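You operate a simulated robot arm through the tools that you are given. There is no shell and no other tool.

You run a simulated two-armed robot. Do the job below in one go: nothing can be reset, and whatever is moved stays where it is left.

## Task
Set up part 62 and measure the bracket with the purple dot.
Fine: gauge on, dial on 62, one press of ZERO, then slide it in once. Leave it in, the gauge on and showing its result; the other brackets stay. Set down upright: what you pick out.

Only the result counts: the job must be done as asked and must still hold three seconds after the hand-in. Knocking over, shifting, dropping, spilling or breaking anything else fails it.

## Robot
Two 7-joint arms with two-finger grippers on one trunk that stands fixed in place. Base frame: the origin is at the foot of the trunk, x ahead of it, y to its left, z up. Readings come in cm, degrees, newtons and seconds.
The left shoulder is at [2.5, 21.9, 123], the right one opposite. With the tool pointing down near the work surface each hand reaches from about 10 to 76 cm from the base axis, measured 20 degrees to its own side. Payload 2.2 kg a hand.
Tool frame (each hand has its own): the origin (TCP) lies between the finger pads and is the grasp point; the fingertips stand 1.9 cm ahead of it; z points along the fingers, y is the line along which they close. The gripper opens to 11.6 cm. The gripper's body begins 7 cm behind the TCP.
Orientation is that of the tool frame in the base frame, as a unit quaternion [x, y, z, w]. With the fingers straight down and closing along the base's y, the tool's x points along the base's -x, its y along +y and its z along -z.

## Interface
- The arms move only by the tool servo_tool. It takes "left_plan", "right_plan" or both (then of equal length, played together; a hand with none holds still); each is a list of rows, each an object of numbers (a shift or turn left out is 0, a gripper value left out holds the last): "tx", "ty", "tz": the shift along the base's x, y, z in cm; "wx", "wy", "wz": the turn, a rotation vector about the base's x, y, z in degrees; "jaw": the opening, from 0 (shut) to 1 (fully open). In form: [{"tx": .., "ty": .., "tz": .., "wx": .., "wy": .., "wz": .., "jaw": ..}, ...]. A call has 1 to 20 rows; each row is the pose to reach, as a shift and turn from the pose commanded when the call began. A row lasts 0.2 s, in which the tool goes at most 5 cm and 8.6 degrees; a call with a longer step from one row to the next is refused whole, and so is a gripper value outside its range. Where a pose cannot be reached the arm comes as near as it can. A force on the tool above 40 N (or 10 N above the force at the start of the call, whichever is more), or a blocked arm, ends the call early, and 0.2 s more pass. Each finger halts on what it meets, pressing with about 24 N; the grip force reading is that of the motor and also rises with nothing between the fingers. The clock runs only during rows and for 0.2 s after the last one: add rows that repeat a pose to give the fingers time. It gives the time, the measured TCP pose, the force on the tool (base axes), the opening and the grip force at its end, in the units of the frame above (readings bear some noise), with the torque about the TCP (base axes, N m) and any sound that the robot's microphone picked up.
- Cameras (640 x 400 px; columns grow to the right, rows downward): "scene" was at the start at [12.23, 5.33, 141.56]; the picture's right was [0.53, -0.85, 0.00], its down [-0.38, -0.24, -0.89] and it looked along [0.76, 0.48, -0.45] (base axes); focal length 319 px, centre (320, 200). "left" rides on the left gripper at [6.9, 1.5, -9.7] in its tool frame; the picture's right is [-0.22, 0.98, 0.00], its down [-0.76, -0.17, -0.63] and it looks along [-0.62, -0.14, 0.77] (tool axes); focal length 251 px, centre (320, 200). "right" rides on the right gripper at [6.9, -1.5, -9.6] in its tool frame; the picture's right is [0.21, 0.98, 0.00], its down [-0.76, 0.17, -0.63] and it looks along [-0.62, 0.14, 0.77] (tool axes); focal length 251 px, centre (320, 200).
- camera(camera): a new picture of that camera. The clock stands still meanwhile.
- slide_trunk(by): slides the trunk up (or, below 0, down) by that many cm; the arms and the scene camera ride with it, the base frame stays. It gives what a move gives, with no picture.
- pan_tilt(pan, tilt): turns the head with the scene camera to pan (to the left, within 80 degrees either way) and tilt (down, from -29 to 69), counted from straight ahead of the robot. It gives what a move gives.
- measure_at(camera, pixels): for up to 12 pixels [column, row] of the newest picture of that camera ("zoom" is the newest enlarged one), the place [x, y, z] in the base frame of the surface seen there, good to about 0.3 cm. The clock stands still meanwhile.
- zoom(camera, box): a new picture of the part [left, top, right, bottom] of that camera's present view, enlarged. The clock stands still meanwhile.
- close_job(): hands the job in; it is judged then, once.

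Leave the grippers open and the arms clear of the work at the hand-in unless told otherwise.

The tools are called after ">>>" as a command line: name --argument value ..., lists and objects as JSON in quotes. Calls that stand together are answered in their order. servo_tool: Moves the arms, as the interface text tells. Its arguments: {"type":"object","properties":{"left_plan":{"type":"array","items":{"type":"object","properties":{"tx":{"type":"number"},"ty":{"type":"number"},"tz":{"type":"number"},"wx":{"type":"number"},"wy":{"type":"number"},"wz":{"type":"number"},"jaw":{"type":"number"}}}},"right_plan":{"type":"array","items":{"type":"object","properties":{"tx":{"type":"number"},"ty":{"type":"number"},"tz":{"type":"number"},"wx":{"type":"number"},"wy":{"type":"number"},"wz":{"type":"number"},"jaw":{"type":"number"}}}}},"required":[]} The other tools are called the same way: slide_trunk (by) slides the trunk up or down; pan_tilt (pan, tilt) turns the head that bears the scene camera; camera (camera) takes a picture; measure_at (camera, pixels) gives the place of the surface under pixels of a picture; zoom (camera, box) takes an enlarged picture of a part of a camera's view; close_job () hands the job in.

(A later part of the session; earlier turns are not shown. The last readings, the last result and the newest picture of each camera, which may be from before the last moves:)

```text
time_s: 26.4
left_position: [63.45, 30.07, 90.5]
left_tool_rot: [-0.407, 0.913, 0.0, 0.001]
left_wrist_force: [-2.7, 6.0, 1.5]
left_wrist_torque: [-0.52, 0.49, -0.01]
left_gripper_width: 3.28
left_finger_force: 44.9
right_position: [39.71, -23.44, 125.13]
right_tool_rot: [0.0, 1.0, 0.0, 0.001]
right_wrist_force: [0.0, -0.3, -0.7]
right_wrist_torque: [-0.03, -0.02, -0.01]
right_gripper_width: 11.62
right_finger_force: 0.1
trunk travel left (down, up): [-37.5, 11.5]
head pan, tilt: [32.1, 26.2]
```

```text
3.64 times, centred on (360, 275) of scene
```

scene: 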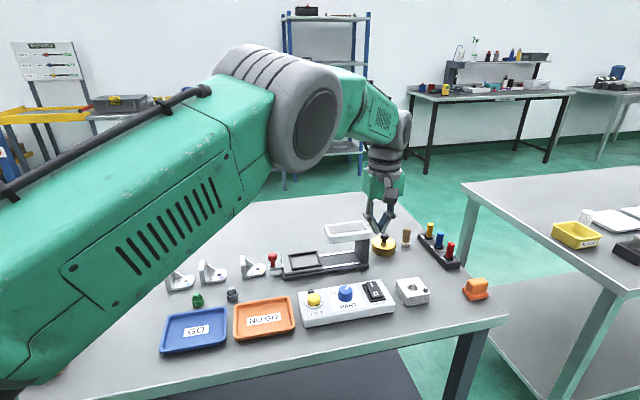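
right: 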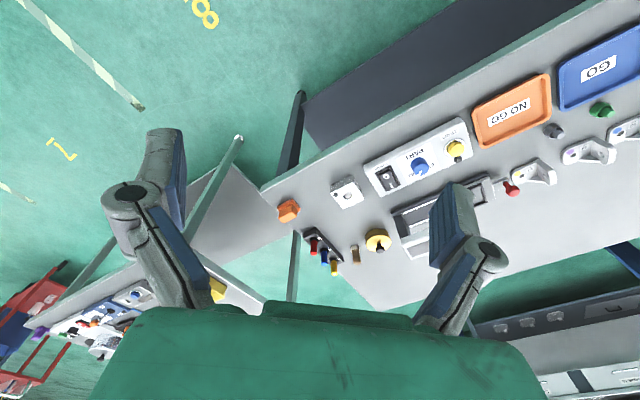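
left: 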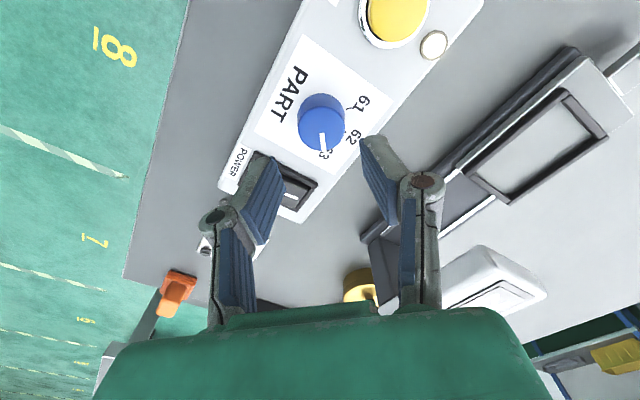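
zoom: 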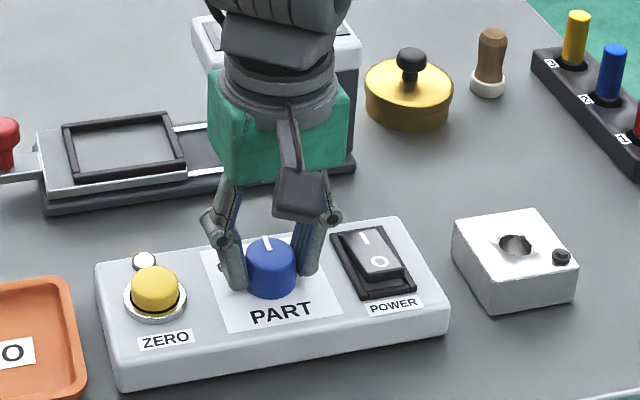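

The dial turned with the hand and its pointer now looks aimed straight at 62. I open the fingers and lift straight up to check.

>>> servo_tool --left_plan '[{"jaw": 0.3}, {"jaw": 0.36}, {"jaw": 0.4}, {"jaw": 0.4}, {"jaw": 0.4, "tz": 0.8}, {"tz": 2}, {"tz": 3.5}, {"tz": 5}, {"tz": 6.2}, {"tz": 7}, {"tz": 7}, {"tz": 7}, {"tz": 7}]'

>>> zoom --camera "left" --box '[220, 0, 440, 140]'

>>> zoom --camera "scene" --box '[290, 220, 430, 330]'

```text
time_s: 29.2
left_position: [63.54, 29.94, 97.56]
left_tool_rot: [-0.406, 0.914, 0.001, 0.0]
left_wrist_force: [-0.4, -0.7, 0.3]
left_wrist_torque: [-0.01, 0.0, 0.0]
left_gripper_width: 4.64
left_finger_force: 0.1
right_position: [39.73, -23.72, 125.24]
right_tool_rot: [0.0, 1.0, 0.001, 0.001]
right_wrist_force: [-0.5, 0.0, -0.2]
right_wrist_torque: [0.03, -0.02, 0.01]
right_gripper_width: 11.6
right_finger_force: 0.0
trunk travel left (down, up): [-37.5, 11.5]
head pan, tilt: [32.1, 26.2]
```

```text
2.86 times, centred on (330, 70) of left
```

zoom: 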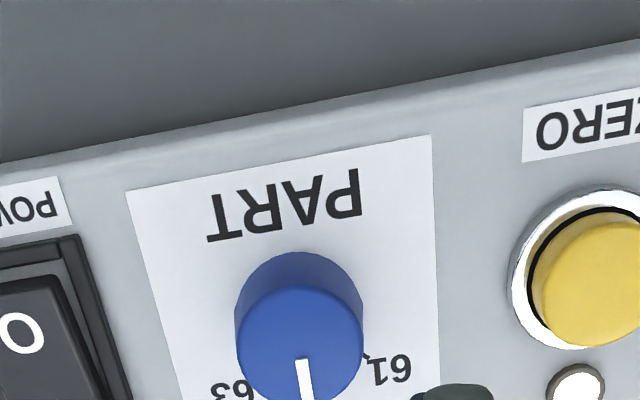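

```text
3.64 times, centred on (360, 275) of scene
```

zoom: 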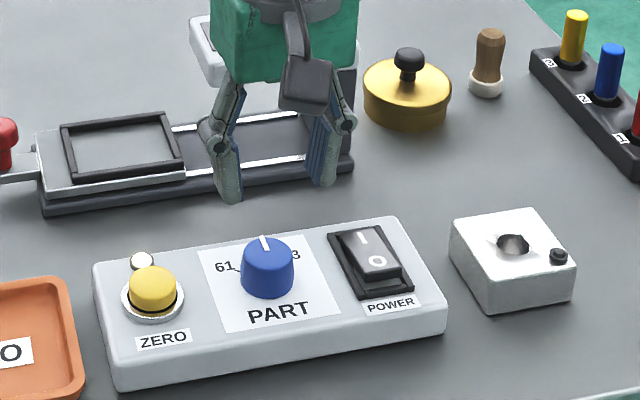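

The pointer looks centred on 62. Now I move the hand over the ZERO button (about 57.9, 34.9) with the jaw shut, staying high, and check dial and button from there.

>>> servo_tool --left_plan '[{"tx": -0.5, "ty": 0.4, "jaw": 0}, {"tx": -1.5, "ty": 1.3, "wz": -1}, {"tx": -2.7, "ty": 2.4, "wz": -2}, {"tx": -4, "ty": 3.5, "wz": -3}, {"tx": -5, "ty": 4.4, "wz": -3.7}, {"tx": -5.5, "ty": 4.9, "wz": -3.7}, {"tx": -5.6, "ty": 5, "wz": -3.7}, {"tx": -5.6, "ty": 5, "wz": -3.7}, {"tx": -5.6, "ty": 5, "wz": -3.7}, {"tx": -5.6, "ty": 5, "wz": -3.7}, {"tx": -5.6, "ty": 5, "wz": -3.7}, {"tx": -5.6, "ty": 5, "wz": -3.7}]'

>>> camera --camera "left"

>>> zoom --camera "left" --box '[170, 0, 394, 140]'

>>> zoom --camera "scene" --box '[300, 270, 400, 330]'

```text
time_s: 31.8
left_position: [57.84, 35.06, 97.57]
left_tool_rot: [-0.377, 0.926, 0.001, 0.0]
left_wrist_force: [-0.2, 0.5, -0.6]
left_wrist_torque: [0.02, 0.01, -0.01]
left_gripper_width: 0.0
left_finger_force: 23.3
right_position: [39.78, -23.83, 125.12]
right_tool_rot: [0.0, 1.0, 0.001, 0.001]
right_wrist_force: [0.3, 0.3, 0.1]
right_wrist_torque: [0.04, -0.02, 0.01]
right_gripper_width: 11.61
right_finger_force: 0.0
trunk travel left (down, up): [-37.5, 11.5]
head pan, tilt: [32.1, 26.2]
```

```text
taken
```

left: 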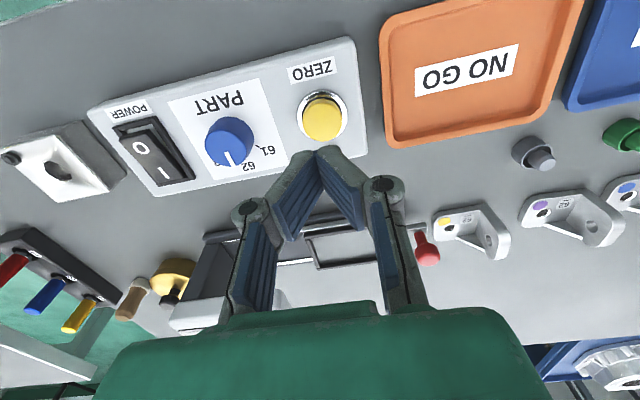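

```text
2.86 times, centred on (282, 70) of left
```

zoom: 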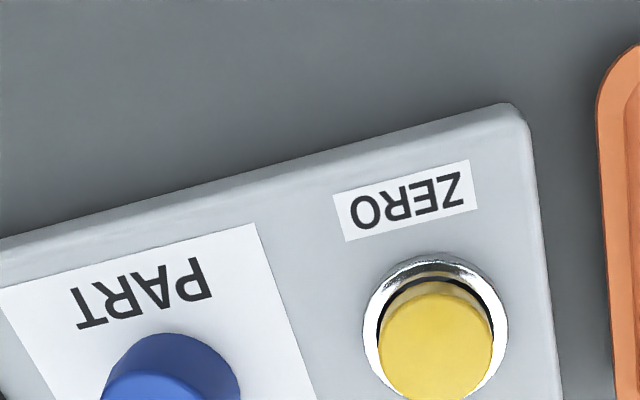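

```text
6.40 times, centred on (350, 300) of scene
```

zoom: 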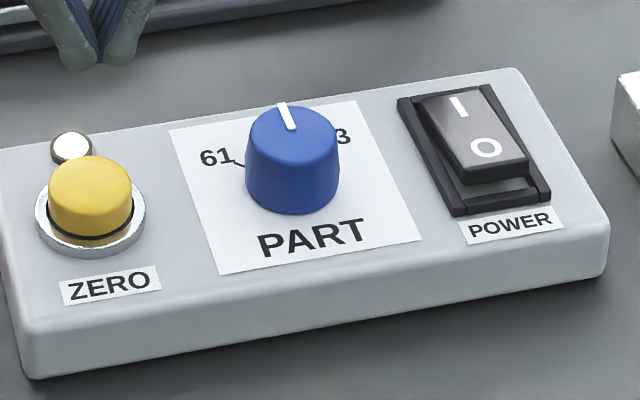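

>>> zoom --camera "left" --box '[170, 80, 370, 205]'

>>> measure_at --camera "zoom" --pixels '[[190, 222], [192, 262], [485, 115], [485, 140], [440, 120], [530, 120], [485, 80], [290, 215], [225, 275], [170, 180]]'

```text
3.20 times, centred on (270, 142) of left
```

zoom: 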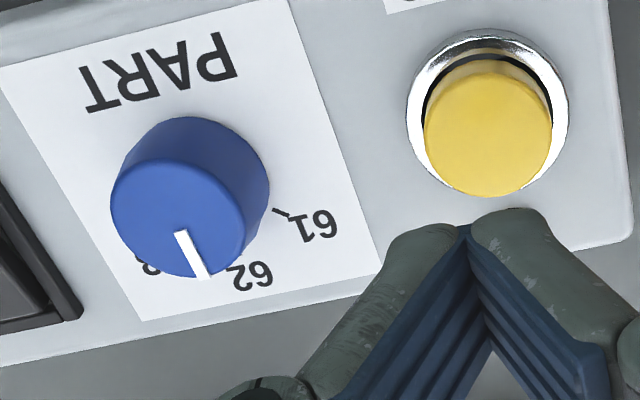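

```text
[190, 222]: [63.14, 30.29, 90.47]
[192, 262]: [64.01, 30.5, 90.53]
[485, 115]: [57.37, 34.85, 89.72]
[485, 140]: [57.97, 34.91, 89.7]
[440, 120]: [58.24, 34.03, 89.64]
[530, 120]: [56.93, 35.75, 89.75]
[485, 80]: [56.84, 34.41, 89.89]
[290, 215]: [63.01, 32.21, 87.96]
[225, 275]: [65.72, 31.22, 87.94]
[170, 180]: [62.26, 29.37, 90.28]
```

>>> measure_at --camera "zoom" --pixels '[[182, 236], [188, 246], [194, 257], [199, 266], [203, 273], [115, 215], [243, 240], [205, 163], [155, 265]]'

>>> zoom --camera "scene" --box '[325, 280, 365, 305]'

```text
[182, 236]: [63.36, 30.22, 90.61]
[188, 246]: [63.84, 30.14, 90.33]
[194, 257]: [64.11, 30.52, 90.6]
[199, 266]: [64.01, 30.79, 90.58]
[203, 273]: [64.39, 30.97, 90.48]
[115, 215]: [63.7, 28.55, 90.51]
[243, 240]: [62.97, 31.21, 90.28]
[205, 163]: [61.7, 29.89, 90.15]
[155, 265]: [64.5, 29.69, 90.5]
```

```text
16.00 times, centred on (345, 292) of scene
```

zoom: 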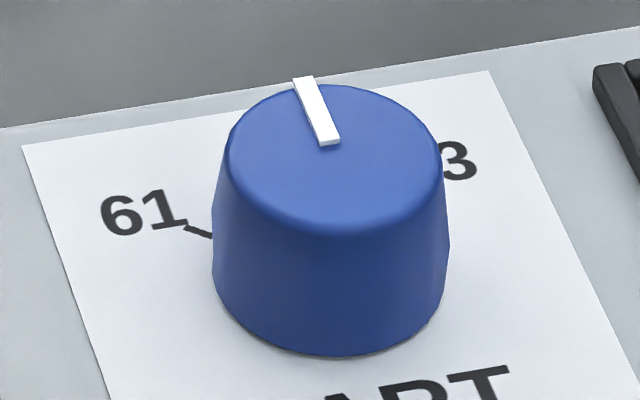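

The pointer lies along the 62 direction within a couple of degrees. The ZERO button's top centre is ≈ (57.8, 34.95, 89.7) and the hand is right above it at (57.84, 35.06). I lower to about 1 cm above it and settle.

>>> servo_tool --left_plan '[{"tz": -0.6}, {"tz": -1.6}, {"tz": -2.8}, {"tz": -3.8}, {"tz": -4.5}, {"tz": -4.8}, {"tz": -4.9}, {"tz": -4.9}, {"tz": -4.9}, {"tz": -4.9}, {"tz": -4.9}, {"tz": -4.9}, {"tz": -4.9}, {"tz": -4.9}]'

>>> zoom --camera "scene" --box '[270, 200, 410, 330]'

>>> zoom --camera "left" --box '[220, 60, 420, 200]'

```text
time_s: 34.8
left_position: [57.86, 35.0, 92.74]
left_tool_rot: [-0.377, 0.926, 0.001, 0.0]
left_wrist_force: [0.6, -0.5, 0.6]
left_wrist_torque: [-0.01, 0.01, 0.01]
left_gripper_width: 0.01
left_finger_force: 23.9
right_position: [39.72, -23.67, 125.06]
right_tool_rot: [0.0, 1.0, 0.0, 0.001]
right_wrist_force: [-0.5, -0.3, 0.7]
right_wrist_torque: [0.02, -0.01, 0.0]
right_gripper_width: 11.61
right_finger_force: 0.0
trunk travel left (down, up): [-37.5, 11.5]
head pan, tilt: [32.1, 26.2]
```

```text
3.08 times, centred on (340, 265) of scene
```

zoom: 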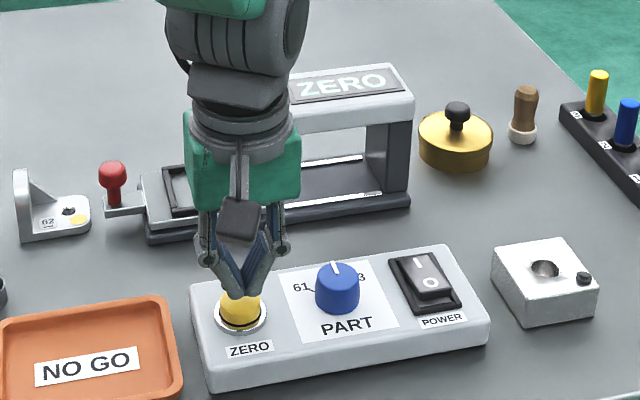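

```text
2.86 times, centred on (320, 130) of left
```

zoom: 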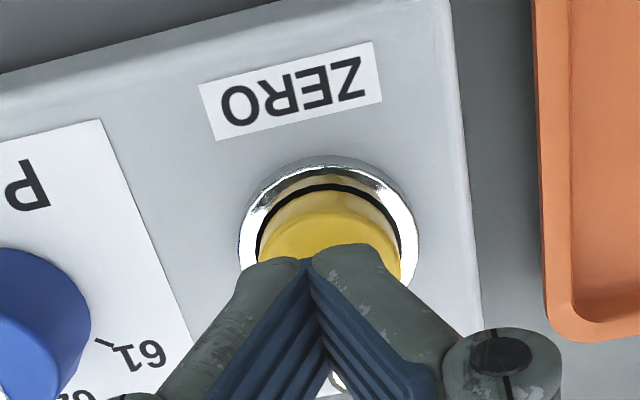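

The fingertips are centred over the button and the display asks for ZERO. I press slowly and continuously.

>>> servo_tool --left_plan '[{"tz": -0.2}, {"tz": -0.4}, {"tz": -0.6}, {"tz": -0.8}, {"tz": -1.0}, {"tz": -1.15}, {"tz": -1.3}, {"tz": -1.45}, {"tz": -1.6}]'

>>> zoom --camera "scene" --box '[270, 200, 410, 330]'

```text
time_s: 36.8
left_position: [57.75, 35.08, 91.17]
left_tool_rot: [-0.377, 0.926, 0.002, 0.001]
left_wrist_force: [0.3, 0.5, 0.7]
left_wrist_torque: [0.01, 0.01, -0.03]
left_gripper_width: 0.6
left_finger_force: 28.2
right_position: [39.69, -23.69, 125.07]
right_tool_rot: [0.001, 1.0, 0.001, 0.001]
right_wrist_force: [0.0, 0.5, -0.1]
right_wrist_torque: [0.0, -0.01, 0.01]
right_gripper_width: 11.6
right_finger_force: 0.0
trunk travel left (down, up): [-37.5, 11.5]
head pan, tilt: [32.1, 26.2]
```

```text
3.08 times, centred on (340, 265) of scene
```

zoom: 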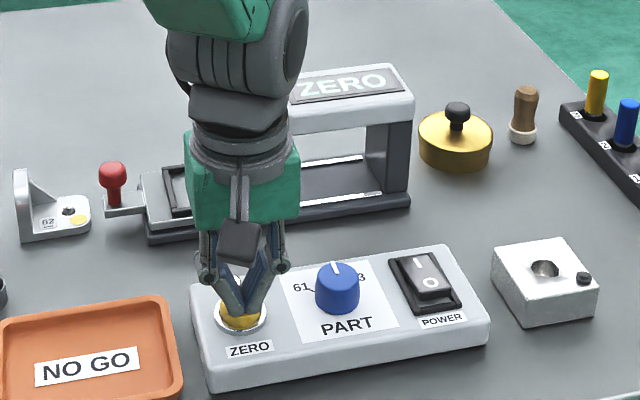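

The display still reads ZERO and there's almost no force, so the button isn't down yet. I keep pressing in the same motion, deeper in small steps.

>>> servo_tool --left_plan '[{"tz": -0.1}, {"tz": -0.2}, {"tz": -0.3}]'

>>> zoom --camera "scene" --box '[270, 200, 410, 330]'

```text
time_s: 37.6
left_position: [57.84, 34.89, 90.77]
left_tool_rot: [-0.377, 0.926, 0.001, 0.0]
left_wrist_force: [-1.9, -0.1, 1.4]
left_wrist_torque: [-0.01, 0.03, -0.02]
left_gripper_width: 0.61
left_finger_force: 28.3
right_position: [39.81, -23.62, 125.12]
right_tool_rot: [-0.001, 1.0, 0.0, 0.001]
right_wrist_force: [0.6, 0.1, -0.1]
right_wrist_torque: [-0.01, -0.01, 0.0]
right_gripper_width: 11.61
right_finger_force: 0.1
trunk travel left (down, up): [-37.5, 11.5]
head pan, tilt: [32.1, 26.2]
heard: click
```

```text
3.08 times, centred on (340, 265) of scene
```

zoom: 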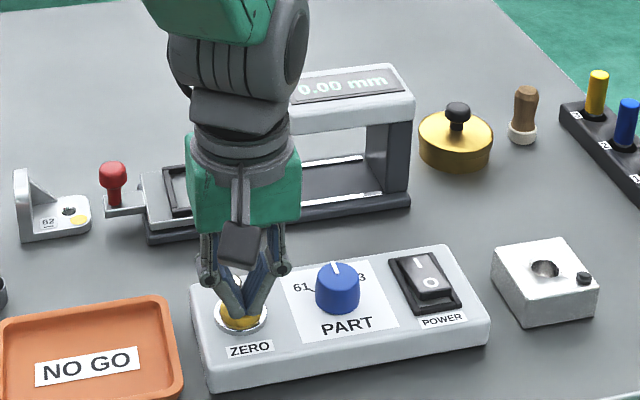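

I heard one click and the display now reads 0.00 mm, so zeroing worked. I lift straight off.

>>> servo_tool --left_plan '[{"tz": 1}, {"tz": 2.5}, {"tz": 4.5}, {"tz": 7}, {"tz": 9.5}, {"tz": 11.5}, {"tz": 13}, {"tz": 14}, {"tz": 14}, {"tz": 14}, {"tz": 14}]'

>>> camera --camera "scene"

>>> zoom --camera "scene" --box '[270, 200, 410, 330]'

```text
time_s: 40.0
left_position: [57.89, 35.06, 104.78]
left_tool_rot: [-0.378, 0.926, 0.002, 0.0]
left_wrist_force: [-0.5, 0.9, 0.9]
left_wrist_torque: [0.0, 0.02, 0.03]
left_gripper_width: 0.0
left_finger_force: 27.8
right_position: [39.83, -23.81, 125.17]
right_tool_rot: [0.0, 1.0, 0.0, 0.001]
right_wrist_force: [-0.2, 0.2, -1.0]
right_wrist_torque: [-0.01, 0.0, 0.02]
right_gripper_width: 11.63
right_finger_force: 0.0
trunk travel left (down, up): [-37.5, 11.5]
head pan, tilt: [32.1, 26.2]
```

```text
taken
```

scene: 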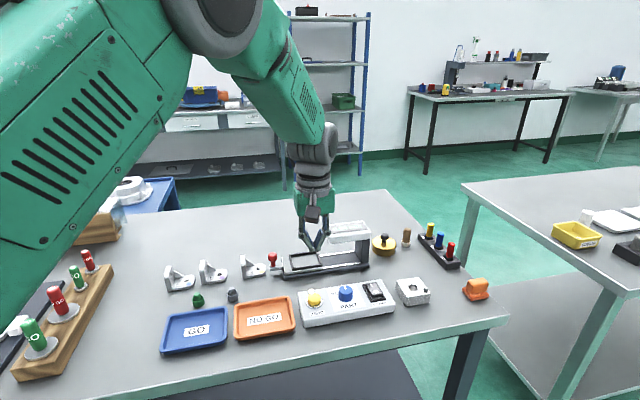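

```text
3.08 times, centred on (340, 265) of scene
```

zoom: 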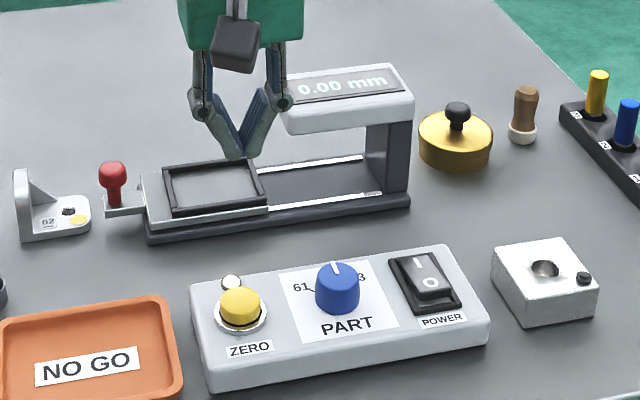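

Gauge on, dial on 62, display 0.00 mm. Before handling the bracket I move the empty hand over the nest at a safe height, to test reach and measure the nest closely.

>>> servo_tool --left_plan '[{"tx": 1, "ty": 1.2, "tz": 0}, {"tx": 2.5, "ty": 3, "tz": -0.5}, {"tx": 4.3, "ty": 5.2, "tz": -1.2}, {"tx": 6.2, "ty": 7.6, "tz": -2.2}, {"tx": 8, "ty": 9.8, "tz": -3.2}, {"tx": 9.5, "ty": 11.7, "tz": -4.2}, {"tx": 10.4, "ty": 12.9, "tz": -4.7}, {"tx": 10.7, "ty": 13.4, "tz": -4.8}, {"tx": 10.7, "ty": 13.4, "tz": -4.8}, {"tx": 10.7, "ty": 13.4, "tz": -4.8}, {"tx": 10.7, "ty": 13.4, "tz": -4.8}, {"tx": 10.7, "ty": 13.4, "tz": -4.8}, {"tx": 10.7, "ty": 13.4, "tz": -4.8}]'

>>> camera --camera "left"

>>> zoom --camera "scene" --box '[230, 180, 410, 300]'

```text
time_s: 42.8
left_position: [68.64, 48.45, 99.99]
left_tool_rot: [-0.377, 0.926, 0.001, 0.001]
left_wrist_force: [-0.1, 0.4, -0.3]
left_wrist_torque: [0.0, 0.01, -0.01]
left_gripper_width: 0.0
left_finger_force: 28.3
right_position: [39.82, -23.66, 125.14]
right_tool_rot: [0.0, 1.0, 0.0, 0.001]
right_wrist_force: [0.0, -0.2, -0.1]
right_wrist_torque: [-0.01, 0.0, 0.02]
right_gripper_width: 11.59
right_finger_force: 0.1
trunk travel left (down, up): [-37.5, 11.5]
head pan, tilt: [32.1, 26.2]
```

```text
taken
```

left: 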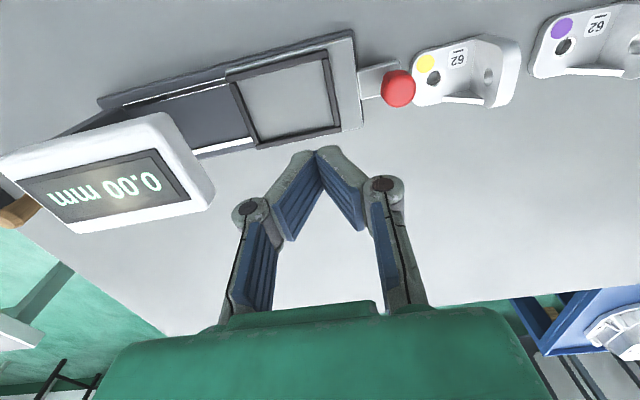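

```text
3.33 times, centred on (320, 240) of scene
```

zoom: 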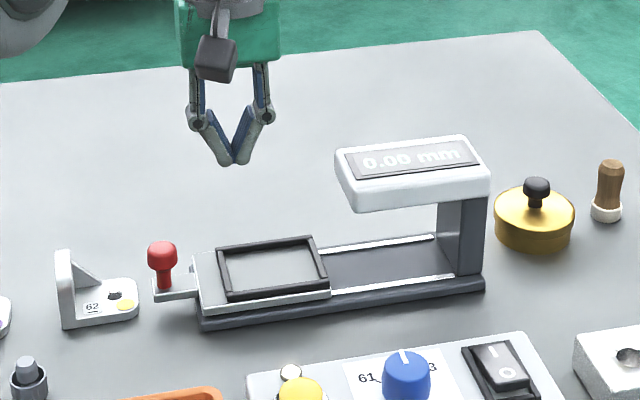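

Reach is fine here. The nest shows at (285, 95) in the left picture. I'll enlarge it and measure its inner edges.

>>> zoom --camera "left" --box '[210, 20, 430, 160]'

>>> measure_at --camera "zoom" --pixels '[[90, 185], [130, 355], [347, 105], [390, 290], [100, 175], [145, 345], [335, 110], [370, 285], [220, 145], [255, 315], [118, 270], [355, 200]]'

>>> measure_at --camera "zoom" --pixels '[[545, 200], [430, 170], [425, 220], [410, 60], [450, 305], [230, 230], [300, 240], [60, 160], [505, 210], [560, 180], [525, 190], [480, 150]]'

```text
2.86 times, centred on (320, 90) of left
```

zoom: 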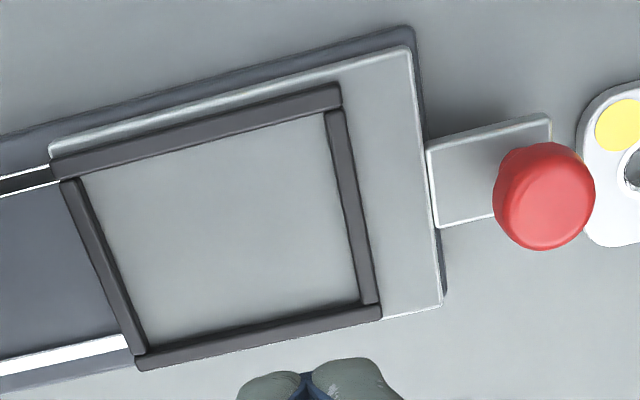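

```text
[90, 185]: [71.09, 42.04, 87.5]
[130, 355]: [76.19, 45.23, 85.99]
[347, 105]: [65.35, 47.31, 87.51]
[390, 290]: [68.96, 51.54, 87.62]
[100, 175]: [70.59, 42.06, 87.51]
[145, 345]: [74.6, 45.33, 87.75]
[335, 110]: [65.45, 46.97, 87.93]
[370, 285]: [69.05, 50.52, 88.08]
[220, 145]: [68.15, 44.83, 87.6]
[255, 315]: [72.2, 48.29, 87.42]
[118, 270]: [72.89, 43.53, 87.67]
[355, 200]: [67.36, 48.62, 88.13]
```

```text
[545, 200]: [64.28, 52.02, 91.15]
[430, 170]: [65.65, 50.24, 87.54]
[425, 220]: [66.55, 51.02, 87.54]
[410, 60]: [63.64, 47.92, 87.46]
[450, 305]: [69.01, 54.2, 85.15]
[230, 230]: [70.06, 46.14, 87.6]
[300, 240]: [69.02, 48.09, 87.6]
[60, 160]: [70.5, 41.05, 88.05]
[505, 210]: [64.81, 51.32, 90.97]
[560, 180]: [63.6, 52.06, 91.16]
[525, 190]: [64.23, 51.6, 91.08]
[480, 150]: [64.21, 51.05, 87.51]
```

>>> measure_at --camera "zoom" --pixels '[[86, 182], [321, 118], [356, 296], [150, 343], [200, 152], [340, 205], [255, 318], [115, 262], [270, 133], [220, 327]]'

```text
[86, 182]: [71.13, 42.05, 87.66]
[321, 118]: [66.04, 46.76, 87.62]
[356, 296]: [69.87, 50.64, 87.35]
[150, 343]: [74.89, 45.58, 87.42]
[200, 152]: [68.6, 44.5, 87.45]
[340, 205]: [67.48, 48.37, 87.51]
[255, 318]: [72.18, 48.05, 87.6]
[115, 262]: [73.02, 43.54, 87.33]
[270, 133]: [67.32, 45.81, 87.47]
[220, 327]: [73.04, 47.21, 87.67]
```

Nest inner corners measured: centre ≈ (70.5, 46.3), about 7.0 × 5.3 cm, floor z ≈ 87.5, sides along ±45 degrees. Now I move the hand over the purple bracket at z ≈ 101 to look at it from close by, opening the jaw a bit.

>>> servo_tool --left_plan '[{"tx": -1, "ty": 1, "tz": 0.2}, {"tx": -3, "ty": 3, "tz": 0.5}, {"tx": -5.5, "ty": 5.6, "tz": 1}, {"tx": -8, "ty": 8.2, "tz": 1}, {"tx": -10.5, "ty": 10.8, "tz": 1}, {"tx": -13, "ty": 13.3, "tz": 1}, {"tx": -15, "ty": 15.3, "tz": 1}, {"tx": -15.9, "ty": 16.3, "tz": 1}, {"tx": -16.1, "ty": 16.5, "tz": 1, "jaw": 0.35}, {"tx": -16.1, "ty": 16.5, "tz": 1}, {"tx": -16.1, "ty": 16.5, "tz": 1}, {"tx": -16.1, "ty": 16.5, "tz": 1}, {"tx": -16.1, "ty": 16.5, "tz": 1}, {"tx": -16.1, "ty": 16.5, "tz": 1}]'

>>> camera --camera "left"

>>> zoom --camera "scene" --box '[140, 220, 290, 320]'

```text
time_s: 45.8
left_position: [52.31, 65.03, 100.87]
left_tool_rot: [-0.378, 0.926, 0.001, 0.0]
left_wrist_force: [-0.4, 0.2, 0.3]
left_wrist_torque: [-0.02, 0.05, 0.0]
left_gripper_width: 4.07
left_finger_force: 0.1
right_position: [39.78, -23.58, 125.21]
right_tool_rot: [0.0, 1.0, -0.001, 0.001]
right_wrist_force: [0.7, 0.4, 0.4]
right_wrist_torque: [0.02, 0.04, 0.0]
right_gripper_width: 11.59
right_finger_force: 0.1
trunk travel left (down, up): [-37.5, 11.5]
head pan, tilt: [32.1, 26.2]
```

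```text
taken
```

left: 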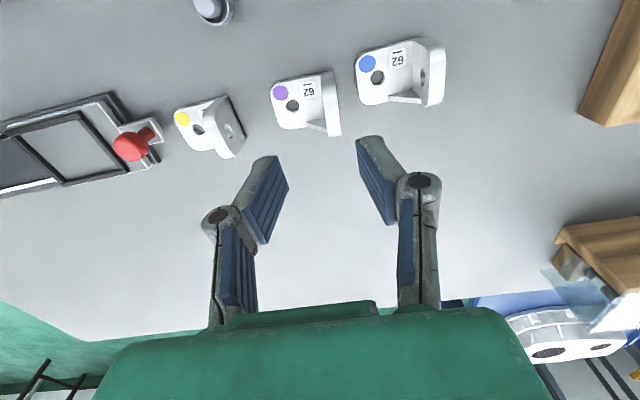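

```text
4.00 times, centred on (215, 270) of scene
```

zoom: 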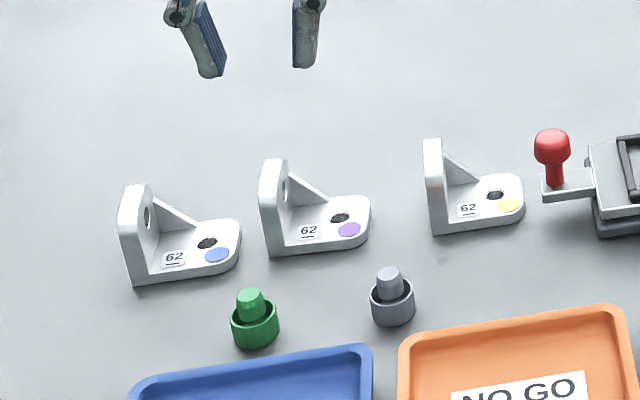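

Now I enlarge the purple bracket at (305, 105) in the left picture and measure its wall and base.

>>> zoom --camera "left" --box '[250, 50, 370, 150]'

>>> measure_at --camera "zoom" --pixels '[[410, 100], [440, 270], [455, 345], [420, 350], [385, 90], [410, 250], [350, 325], [300, 310], [180, 180], [200, 330], [240, 155], [300, 200]]'

```text
4.00 times, centred on (310, 100) of left
```

zoom: 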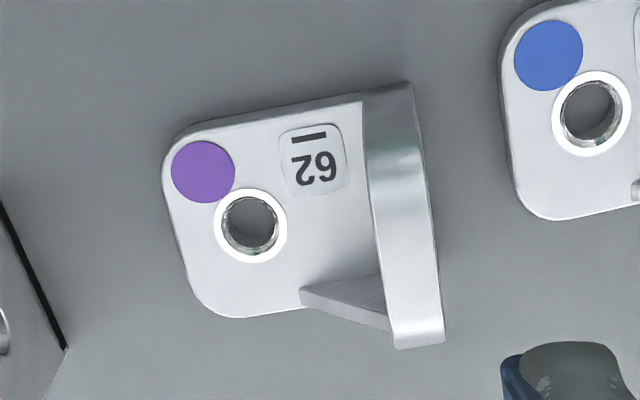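

```text
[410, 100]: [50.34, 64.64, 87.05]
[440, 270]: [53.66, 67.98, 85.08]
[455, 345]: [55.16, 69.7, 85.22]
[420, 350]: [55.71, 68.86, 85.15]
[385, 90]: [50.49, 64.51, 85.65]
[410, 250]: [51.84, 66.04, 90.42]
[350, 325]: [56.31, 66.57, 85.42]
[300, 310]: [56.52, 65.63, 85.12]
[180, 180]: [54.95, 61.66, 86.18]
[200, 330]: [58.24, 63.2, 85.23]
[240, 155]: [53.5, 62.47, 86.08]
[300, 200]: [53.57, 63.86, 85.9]
```

>>> measure_at --camera "zoom" --pixels '[[385, 160], [420, 160], [390, 220], [428, 220], [400, 280], [435, 280], [400, 325], [438, 330], [400, 120], [375, 115], [405, 340], [345, 270]]'

>>> measure_at --camera "zoom" --pixels '[[200, 170], [250, 190], [275, 130], [345, 115], [360, 240], [320, 292], [380, 318], [240, 310], [200, 280], [170, 190], [360, 110], [370, 250]]'

```text
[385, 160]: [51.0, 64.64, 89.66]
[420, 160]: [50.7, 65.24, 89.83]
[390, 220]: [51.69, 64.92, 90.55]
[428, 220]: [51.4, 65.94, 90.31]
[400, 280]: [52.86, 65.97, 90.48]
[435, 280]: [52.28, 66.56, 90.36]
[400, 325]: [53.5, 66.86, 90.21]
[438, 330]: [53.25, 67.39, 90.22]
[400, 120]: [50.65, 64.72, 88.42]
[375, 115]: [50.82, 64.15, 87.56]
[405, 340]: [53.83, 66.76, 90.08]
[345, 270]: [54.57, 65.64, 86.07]
```

```text
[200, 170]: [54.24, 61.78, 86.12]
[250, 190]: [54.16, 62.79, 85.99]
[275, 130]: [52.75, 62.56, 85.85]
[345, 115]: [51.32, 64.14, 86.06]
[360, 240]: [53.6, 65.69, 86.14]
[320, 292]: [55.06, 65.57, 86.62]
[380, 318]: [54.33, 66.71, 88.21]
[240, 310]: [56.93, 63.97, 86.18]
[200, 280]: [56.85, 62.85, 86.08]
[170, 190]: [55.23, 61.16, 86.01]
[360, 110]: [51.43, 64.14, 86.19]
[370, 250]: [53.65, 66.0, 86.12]
```

The wall's mid-line runs near (51.5, 65.4)–(53.4, 67.1), top z ≈ 90.3, about 0.9 cm thick; the rib is on the far edge, and the bracket is turned about -3.5 degrees from the nest. I'll grip the wall between the fingers. First I line up above it at (51.9, 65.7), yaw 41, jaw at 2.9 cm.

>>> servo_tool --left_plan '[{"tx": -0.1, "ty": 0.2, "wz": -1, "jaw": 0.25}, {"tx": -0.25, "ty": 0.5, "wz": -2.5, "tz": -0.5}, {"tx": -0.37, "ty": 0.7, "wz": -3.5, "tz": -1.5}, {"tx": -0.37, "ty": 0.7, "wz": -3.5, "tz": -3}, {"tx": -0.37, "ty": 0.7, "wz": -3.5, "tz": -4.3}, {"tx": -0.37, "ty": 0.7, "wz": -3.5, "tz": -5}, {"tx": -0.37, "ty": 0.7, "wz": -3.5, "tz": -5.3}, {"tx": -0.37, "ty": 0.7, "wz": -3.5, "tz": -5.3}, {"tx": -0.37, "ty": 0.7, "wz": -3.5, "tz": -5.3}, {"tx": -0.37, "ty": 0.7, "wz": -3.5, "tz": -5.3}, {"tx": -0.37, "ty": 0.7, "wz": -3.5, "tz": -5.3}, {"tx": -0.37, "ty": 0.7, "wz": -3.5, "tz": -5.3}]'

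>>> zoom --camera "left" --box '[220, 60, 444, 200]'

>>> zoom --camera "scene" --box '[150, 220, 290, 310]'

```text
time_s: 48.4
left_position: [52.01, 65.67, 95.54]
left_tool_rot: [-0.349, 0.937, 0.001, 0.0]
left_wrist_force: [0.6, 0.0, 0.0]
left_wrist_torque: [-0.01, -0.01, -0.02]
left_gripper_width: 2.91
left_finger_force: 0.1
right_position: [39.71, -23.66, 125.18]
right_tool_rot: [0.001, 1.0, 0.0, 0.0]
right_wrist_force: [0.2, -0.3, 0.0]
right_wrist_torque: [0.03, 0.01, 0.0]
right_gripper_width: 11.61
right_finger_force: 0.0
trunk travel left (down, up): [-37.5, 11.5]
head pan, tilt: [32.1, 26.2]
```

```text
2.86 times, centred on (332, 130) of left
```

zoom: 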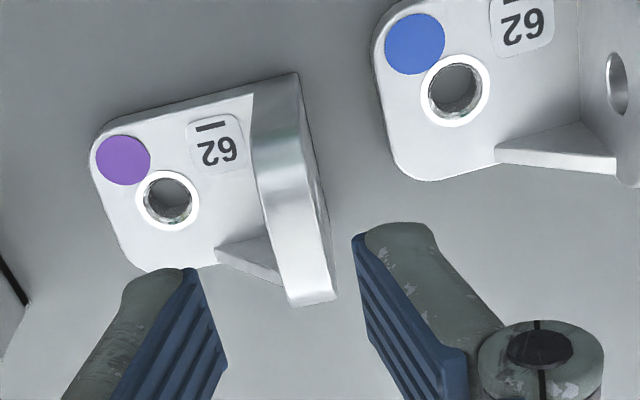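

```text
4.44 times, centred on (220, 265) of scene
```

zoom: 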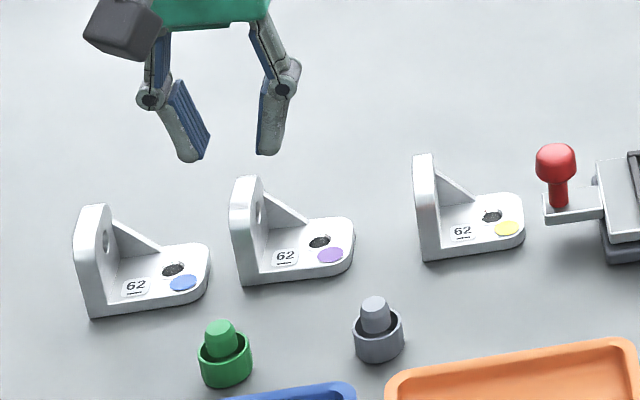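

I re-measure the wall from this closer pose before going down.

>>> measure_at --camera "zoom" --pixels '[[262, 160], [297, 160], [270, 200], [308, 200], [280, 250], [320, 250], [290, 290], [328, 290], [250, 110], [260, 95], [298, 80], [240, 250]]'

>>> measure_at --camera "zoom" --pixels '[[92, 155], [100, 200], [125, 160], [168, 205], [190, 265], [150, 115], [245, 92], [140, 268], [258, 230], [320, 295], [300, 303], [120, 245]]'

```text
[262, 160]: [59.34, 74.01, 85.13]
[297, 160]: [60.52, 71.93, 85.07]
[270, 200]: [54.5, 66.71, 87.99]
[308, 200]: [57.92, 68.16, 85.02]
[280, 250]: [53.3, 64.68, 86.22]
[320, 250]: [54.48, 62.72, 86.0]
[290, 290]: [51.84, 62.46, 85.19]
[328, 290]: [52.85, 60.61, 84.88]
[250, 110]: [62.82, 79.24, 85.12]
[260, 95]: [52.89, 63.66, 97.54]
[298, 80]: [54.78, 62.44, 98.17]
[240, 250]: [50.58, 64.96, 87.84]
```

```text
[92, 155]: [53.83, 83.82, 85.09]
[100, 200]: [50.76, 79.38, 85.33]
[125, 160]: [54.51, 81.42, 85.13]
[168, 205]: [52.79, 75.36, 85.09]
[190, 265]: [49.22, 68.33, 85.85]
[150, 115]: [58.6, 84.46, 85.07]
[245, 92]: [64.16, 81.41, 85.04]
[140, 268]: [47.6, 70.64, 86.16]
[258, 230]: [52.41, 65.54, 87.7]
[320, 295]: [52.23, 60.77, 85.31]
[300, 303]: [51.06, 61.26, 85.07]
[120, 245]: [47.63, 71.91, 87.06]
```

Those pixels went to the scene zoom. I'll take the left zoom again and measure there.

>>> zoom --camera "left" --box '[220, 60, 444, 200]'

>>> measure_at --camera "zoom" --pixels '[[262, 160], [297, 160], [270, 200], [308, 200], [280, 250], [320, 250], [290, 290], [328, 290], [250, 110], [260, 95], [298, 80], [240, 250]]'

>>> measure_at --camera "zoom" --pixels '[[95, 155], [105, 200], [125, 160], [168, 178], [190, 262], [150, 118], [245, 92], [140, 262], [255, 225], [320, 295], [300, 303], [120, 240]]'

```text
2.86 times, centred on (332, 130) of left
```

zoom: 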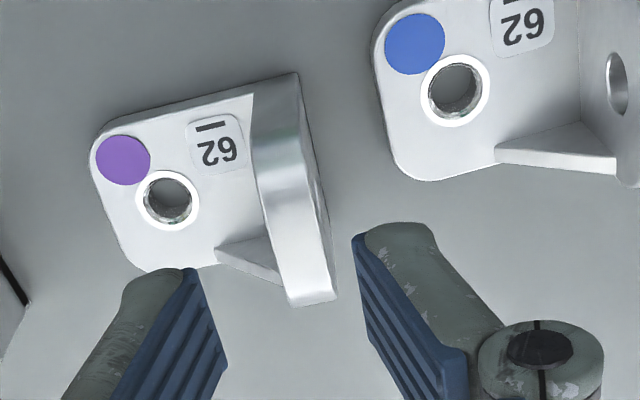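

```text
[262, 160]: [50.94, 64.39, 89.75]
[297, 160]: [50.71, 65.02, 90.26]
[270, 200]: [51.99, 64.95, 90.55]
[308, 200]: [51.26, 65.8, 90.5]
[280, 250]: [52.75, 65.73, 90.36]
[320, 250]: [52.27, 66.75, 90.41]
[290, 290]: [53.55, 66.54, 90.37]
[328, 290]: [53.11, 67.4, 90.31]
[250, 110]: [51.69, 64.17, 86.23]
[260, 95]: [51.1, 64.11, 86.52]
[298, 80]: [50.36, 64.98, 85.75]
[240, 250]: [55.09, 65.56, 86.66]
```

```text
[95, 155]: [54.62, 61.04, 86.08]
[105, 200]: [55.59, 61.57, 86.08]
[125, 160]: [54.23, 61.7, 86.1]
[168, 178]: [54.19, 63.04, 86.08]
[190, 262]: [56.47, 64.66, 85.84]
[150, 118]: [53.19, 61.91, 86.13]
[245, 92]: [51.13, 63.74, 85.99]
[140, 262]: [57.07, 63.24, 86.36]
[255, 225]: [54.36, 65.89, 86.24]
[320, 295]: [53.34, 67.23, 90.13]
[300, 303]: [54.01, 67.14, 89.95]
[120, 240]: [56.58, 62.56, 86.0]
```

The wall mid-line passes within 0.1 cm of the hand's position (52.0, 65.7). I go down 6.5 cm, slowly, so the fingers straddle the wall with tips 1 cm above the base.

>>> servo_tool --left_plan '[{"tz": -0.6}, {"tz": -1.5}, {"tz": -2.5}, {"tz": -3.5}, {"tz": -4.5}, {"tz": -5.4}, {"tz": -6.0}, {"tz": -6.3}, {"tz": -6.5}, {"tz": -6.5}, {"tz": -6.5}, {"tz": -6.5}, {"tz": -6.5}, {"tz": -6.5}]'

>>> zoom --camera "scene" --box '[150, 220, 290, 310]'

>>> zoom --camera "left" --box '[220, 60, 444, 200]'

```text
time_s: 51.4
left_position: [52.16, 65.73, 89.23]
left_tool_rot: [-0.349, 0.937, 0.001, 0.001]
left_wrist_force: [-0.4, 0.1, 0.3]
left_wrist_torque: [-0.01, -0.04, 0.02]
left_gripper_width: 2.88
left_finger_force: 0.1
right_position: [39.72, -23.6, 125.13]
right_tool_rot: [0.0, 1.0, 0.0, 0.001]
right_wrist_force: [0.0, -0.5, 1.1]
right_wrist_torque: [-0.02, -0.02, -0.01]
right_gripper_width: 11.59
right_finger_force: 0.2
trunk travel left (down, up): [-37.5, 11.5]
head pan, tilt: [32.1, 26.2]
```

```text
4.44 times, centred on (220, 265) of scene
```

zoom: 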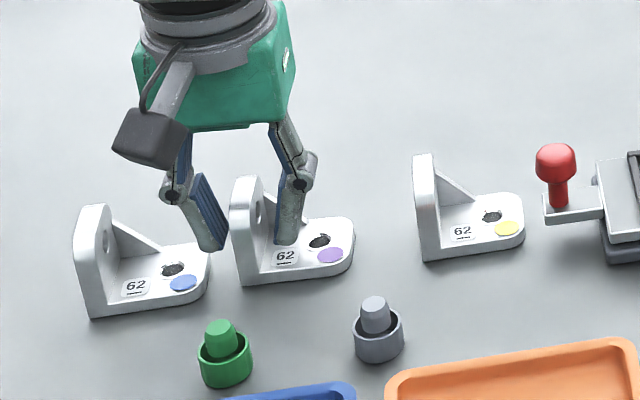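

```text
2.86 times, centred on (332, 130) of left
```

zoom: 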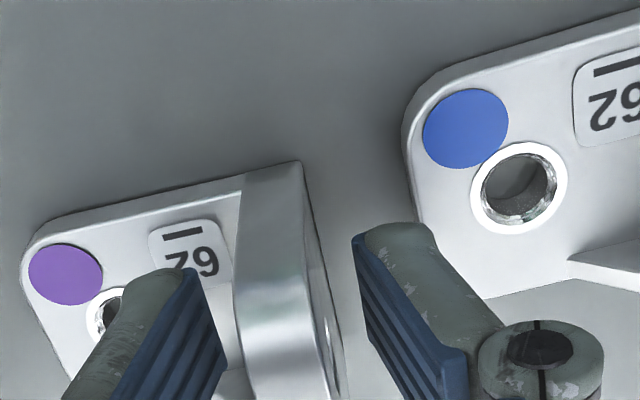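

The fingers straddle the wall, tips clear of both bases. I close gradually.

>>> servo_tool --left_plan '[{"jaw": 0.2}, {"jaw": 0.16}, {"jaw": 0.13}, {"jaw": 0.11}, {"jaw": 0.09}, {"jaw": 0.07}, {"jaw": 0.04}, {"jaw": 0.0}, {"jaw": 0.0}, {"jaw": 0.0}]'

>>> zoom --camera "scene" --box '[150, 220, 290, 310]'

>>> zoom --camera "left" --box '[220, 60, 444, 200]'

```text
time_s: 53.6
left_position: [52.09, 65.75, 89.1]
left_tool_rot: [-0.348, 0.938, 0.002, 0.0]
left_wrist_force: [-0.3, -0.3, -0.2]
left_wrist_torque: [0.02, 0.0, 0.0]
left_gripper_width: 1.28
left_finger_force: 24.0
right_position: [39.75, -23.64, 125.2]
right_tool_rot: [0.001, 1.0, 0.0, 0.001]
right_wrist_force: [0.6, -0.1, -1.0]
right_wrist_torque: [0.02, 0.01, 0.02]
right_gripper_width: 11.6
right_finger_force: 0.1
trunk travel left (down, up): [-37.5, 11.5]
head pan, tilt: [32.1, 26.2]
```

```text
4.44 times, centred on (220, 265) of scene
```

zoom: 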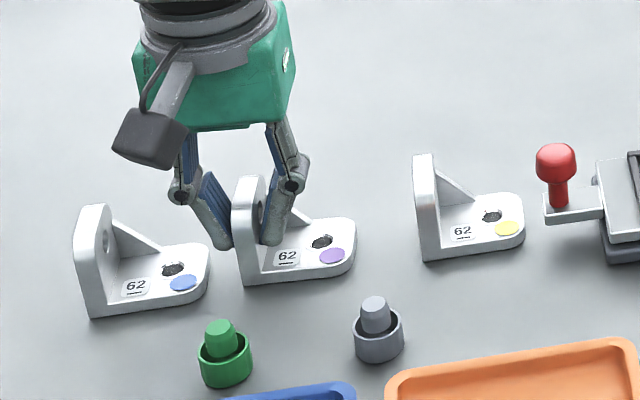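

```text
2.86 times, centred on (332, 130) of left
```

zoom: 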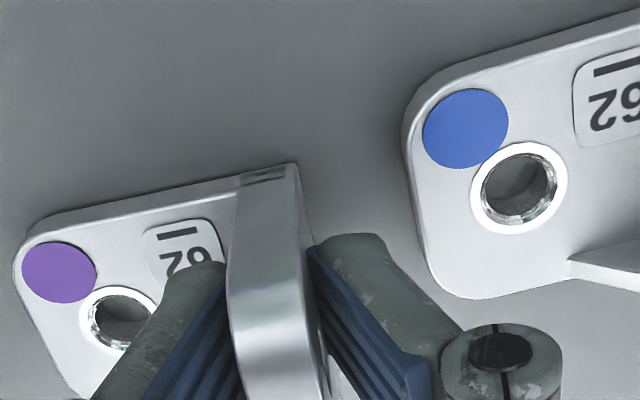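

It grips the wall at 1.28 cm with 24 N. I lift it slowly, straight up.

>>> servo_tool --left_plan '[{"tz": 0.3}, {"tz": 0.7}, {"tz": 1.2}, {"tz": 2}, {"tz": 3}, {"tz": 4.2}, {"tz": 5.5}, {"tz": 7}, {"tz": 8.3}, {"tz": 9.3}, {"tz": 9.8}, {"tz": 10}, {"tz": 10}, {"tz": 10}, {"tz": 10}, {"tz": 10}]'

>>> zoom --camera "scene" --box '[130, 190, 300, 310]'

>>> zoom --camera "left" --box '[220, 60, 444, 200]'

```text
time_s: 57.0
left_position: [52.1, 65.6, 99.08]
left_tool_rot: [-0.349, 0.937, 0.0, 0.0]
left_wrist_force: [0.2, 1.2, -0.5]
left_wrist_torque: [-0.01, 0.0, -0.02]
left_gripper_width: 1.28
left_finger_force: 24.3
right_position: [39.75, -23.6, 125.19]
right_tool_rot: [0.0, 1.0, 0.0, 0.001]
right_wrist_force: [1.1, -0.5, 0.4]
right_wrist_torque: [-0.02, 0.0, 0.0]
right_gripper_width: 11.59
right_finger_force: 0.1
trunk travel left (down, up): [-37.5, 11.5]
head pan, tilt: [32.1, 26.2]
```

```text
3.33 times, centred on (215, 250) of scene
```

zoom: 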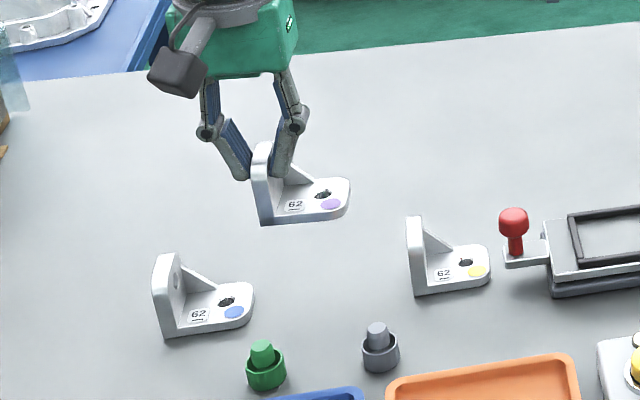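

```text
2.86 times, centred on (332, 130) of left
```

zoom: 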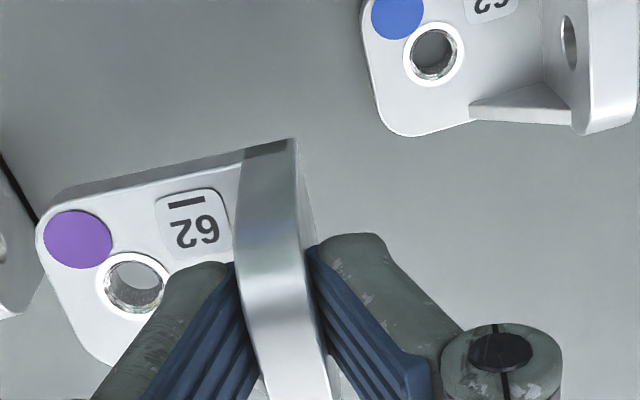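

The bracket is off the table and the others are untouched. In the hand's view it shifted slightly during the lift, so I measure how it now hangs.

>>> measure_at --camera "zoom" --pixels '[[80, 240], [195, 225], [225, 180], [60, 215], [100, 345], [150, 320], [260, 200], [290, 200], [270, 300], [300, 300], [285, 380], [310, 380]]'

>>> zoom --camera "scene" --box '[180, 215, 250, 265]'

>>> measure_at --camera "zoom" --pixels '[[240, 305], [500, 285], [515, 240], [440, 255], [330, 265], [420, 215], [245, 100], [230, 200], [300, 270], [470, 225], [480, 260], [290, 290]]'

```text
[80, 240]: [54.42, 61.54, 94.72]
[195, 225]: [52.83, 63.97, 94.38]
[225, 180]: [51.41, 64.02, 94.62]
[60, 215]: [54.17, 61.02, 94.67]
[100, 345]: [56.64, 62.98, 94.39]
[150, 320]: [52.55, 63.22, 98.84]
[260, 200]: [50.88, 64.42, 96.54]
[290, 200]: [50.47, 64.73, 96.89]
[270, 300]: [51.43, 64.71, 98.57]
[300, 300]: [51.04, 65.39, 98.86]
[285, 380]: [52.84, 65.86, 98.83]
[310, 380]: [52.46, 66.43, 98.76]
```

```text
8.00 times, centred on (215, 240) of scene
```

zoom: 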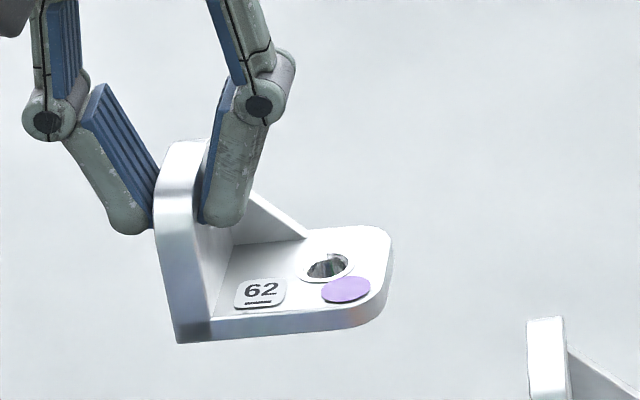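

```text
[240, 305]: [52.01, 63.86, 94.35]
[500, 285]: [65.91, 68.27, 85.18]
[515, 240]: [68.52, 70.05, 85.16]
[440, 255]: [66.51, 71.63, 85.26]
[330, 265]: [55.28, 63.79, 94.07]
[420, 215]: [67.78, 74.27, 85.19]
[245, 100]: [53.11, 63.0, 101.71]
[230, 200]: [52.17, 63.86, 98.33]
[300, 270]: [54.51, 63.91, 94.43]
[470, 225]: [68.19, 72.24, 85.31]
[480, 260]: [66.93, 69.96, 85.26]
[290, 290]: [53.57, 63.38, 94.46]
```

Compared with before, the bracket has slid about 1.5 cm down in the fingers (wall top now just below the grasp point), though it still hangs level. I check at once whether it's still creeping.

>>> servo_tool --left_plan '[{"jaw": 0}, {"jaw": 0}]'

>>> zoom --camera "left" --box '[220, 60, 444, 200]'

>>> measure_at --camera "zoom" --pixels '[[80, 240], [195, 225], [225, 180], [60, 215], [100, 345], [270, 300], [300, 300], [285, 380], [310, 380]]'

```text
time_s: 57.6
left_position: [52.02, 65.69, 99.09]
left_tool_rot: [-0.349, 0.937, 0.001, 0.0]
left_wrist_force: [-0.9, 0.1, -1.1]
left_wrist_torque: [0.04, 0.02, 0.01]
left_gripper_width: 1.3
left_finger_force: 24.1
right_position: [39.79, -23.59, 125.25]
right_tool_rot: [-0.001, 1.0, -0.001, 0.0]
right_wrist_force: [-0.1, 0.1, 0.7]
right_wrist_torque: [-0.02, 0.01, 0.01]
right_gripper_width: 11.58
right_finger_force: 0.1
trunk travel left (down, up): [-37.5, 11.5]
head pan, tilt: [32.1, 26.2]
```

```text
2.86 times, centred on (332, 130) of left
```

zoom: 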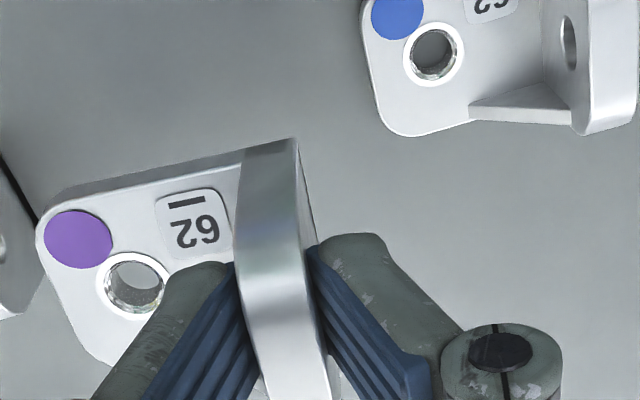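

```text
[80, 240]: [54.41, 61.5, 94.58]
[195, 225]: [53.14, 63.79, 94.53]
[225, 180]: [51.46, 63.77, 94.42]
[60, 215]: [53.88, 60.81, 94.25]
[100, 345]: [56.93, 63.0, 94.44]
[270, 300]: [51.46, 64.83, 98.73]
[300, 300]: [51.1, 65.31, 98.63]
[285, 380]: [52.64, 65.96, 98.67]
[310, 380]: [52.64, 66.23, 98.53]
```

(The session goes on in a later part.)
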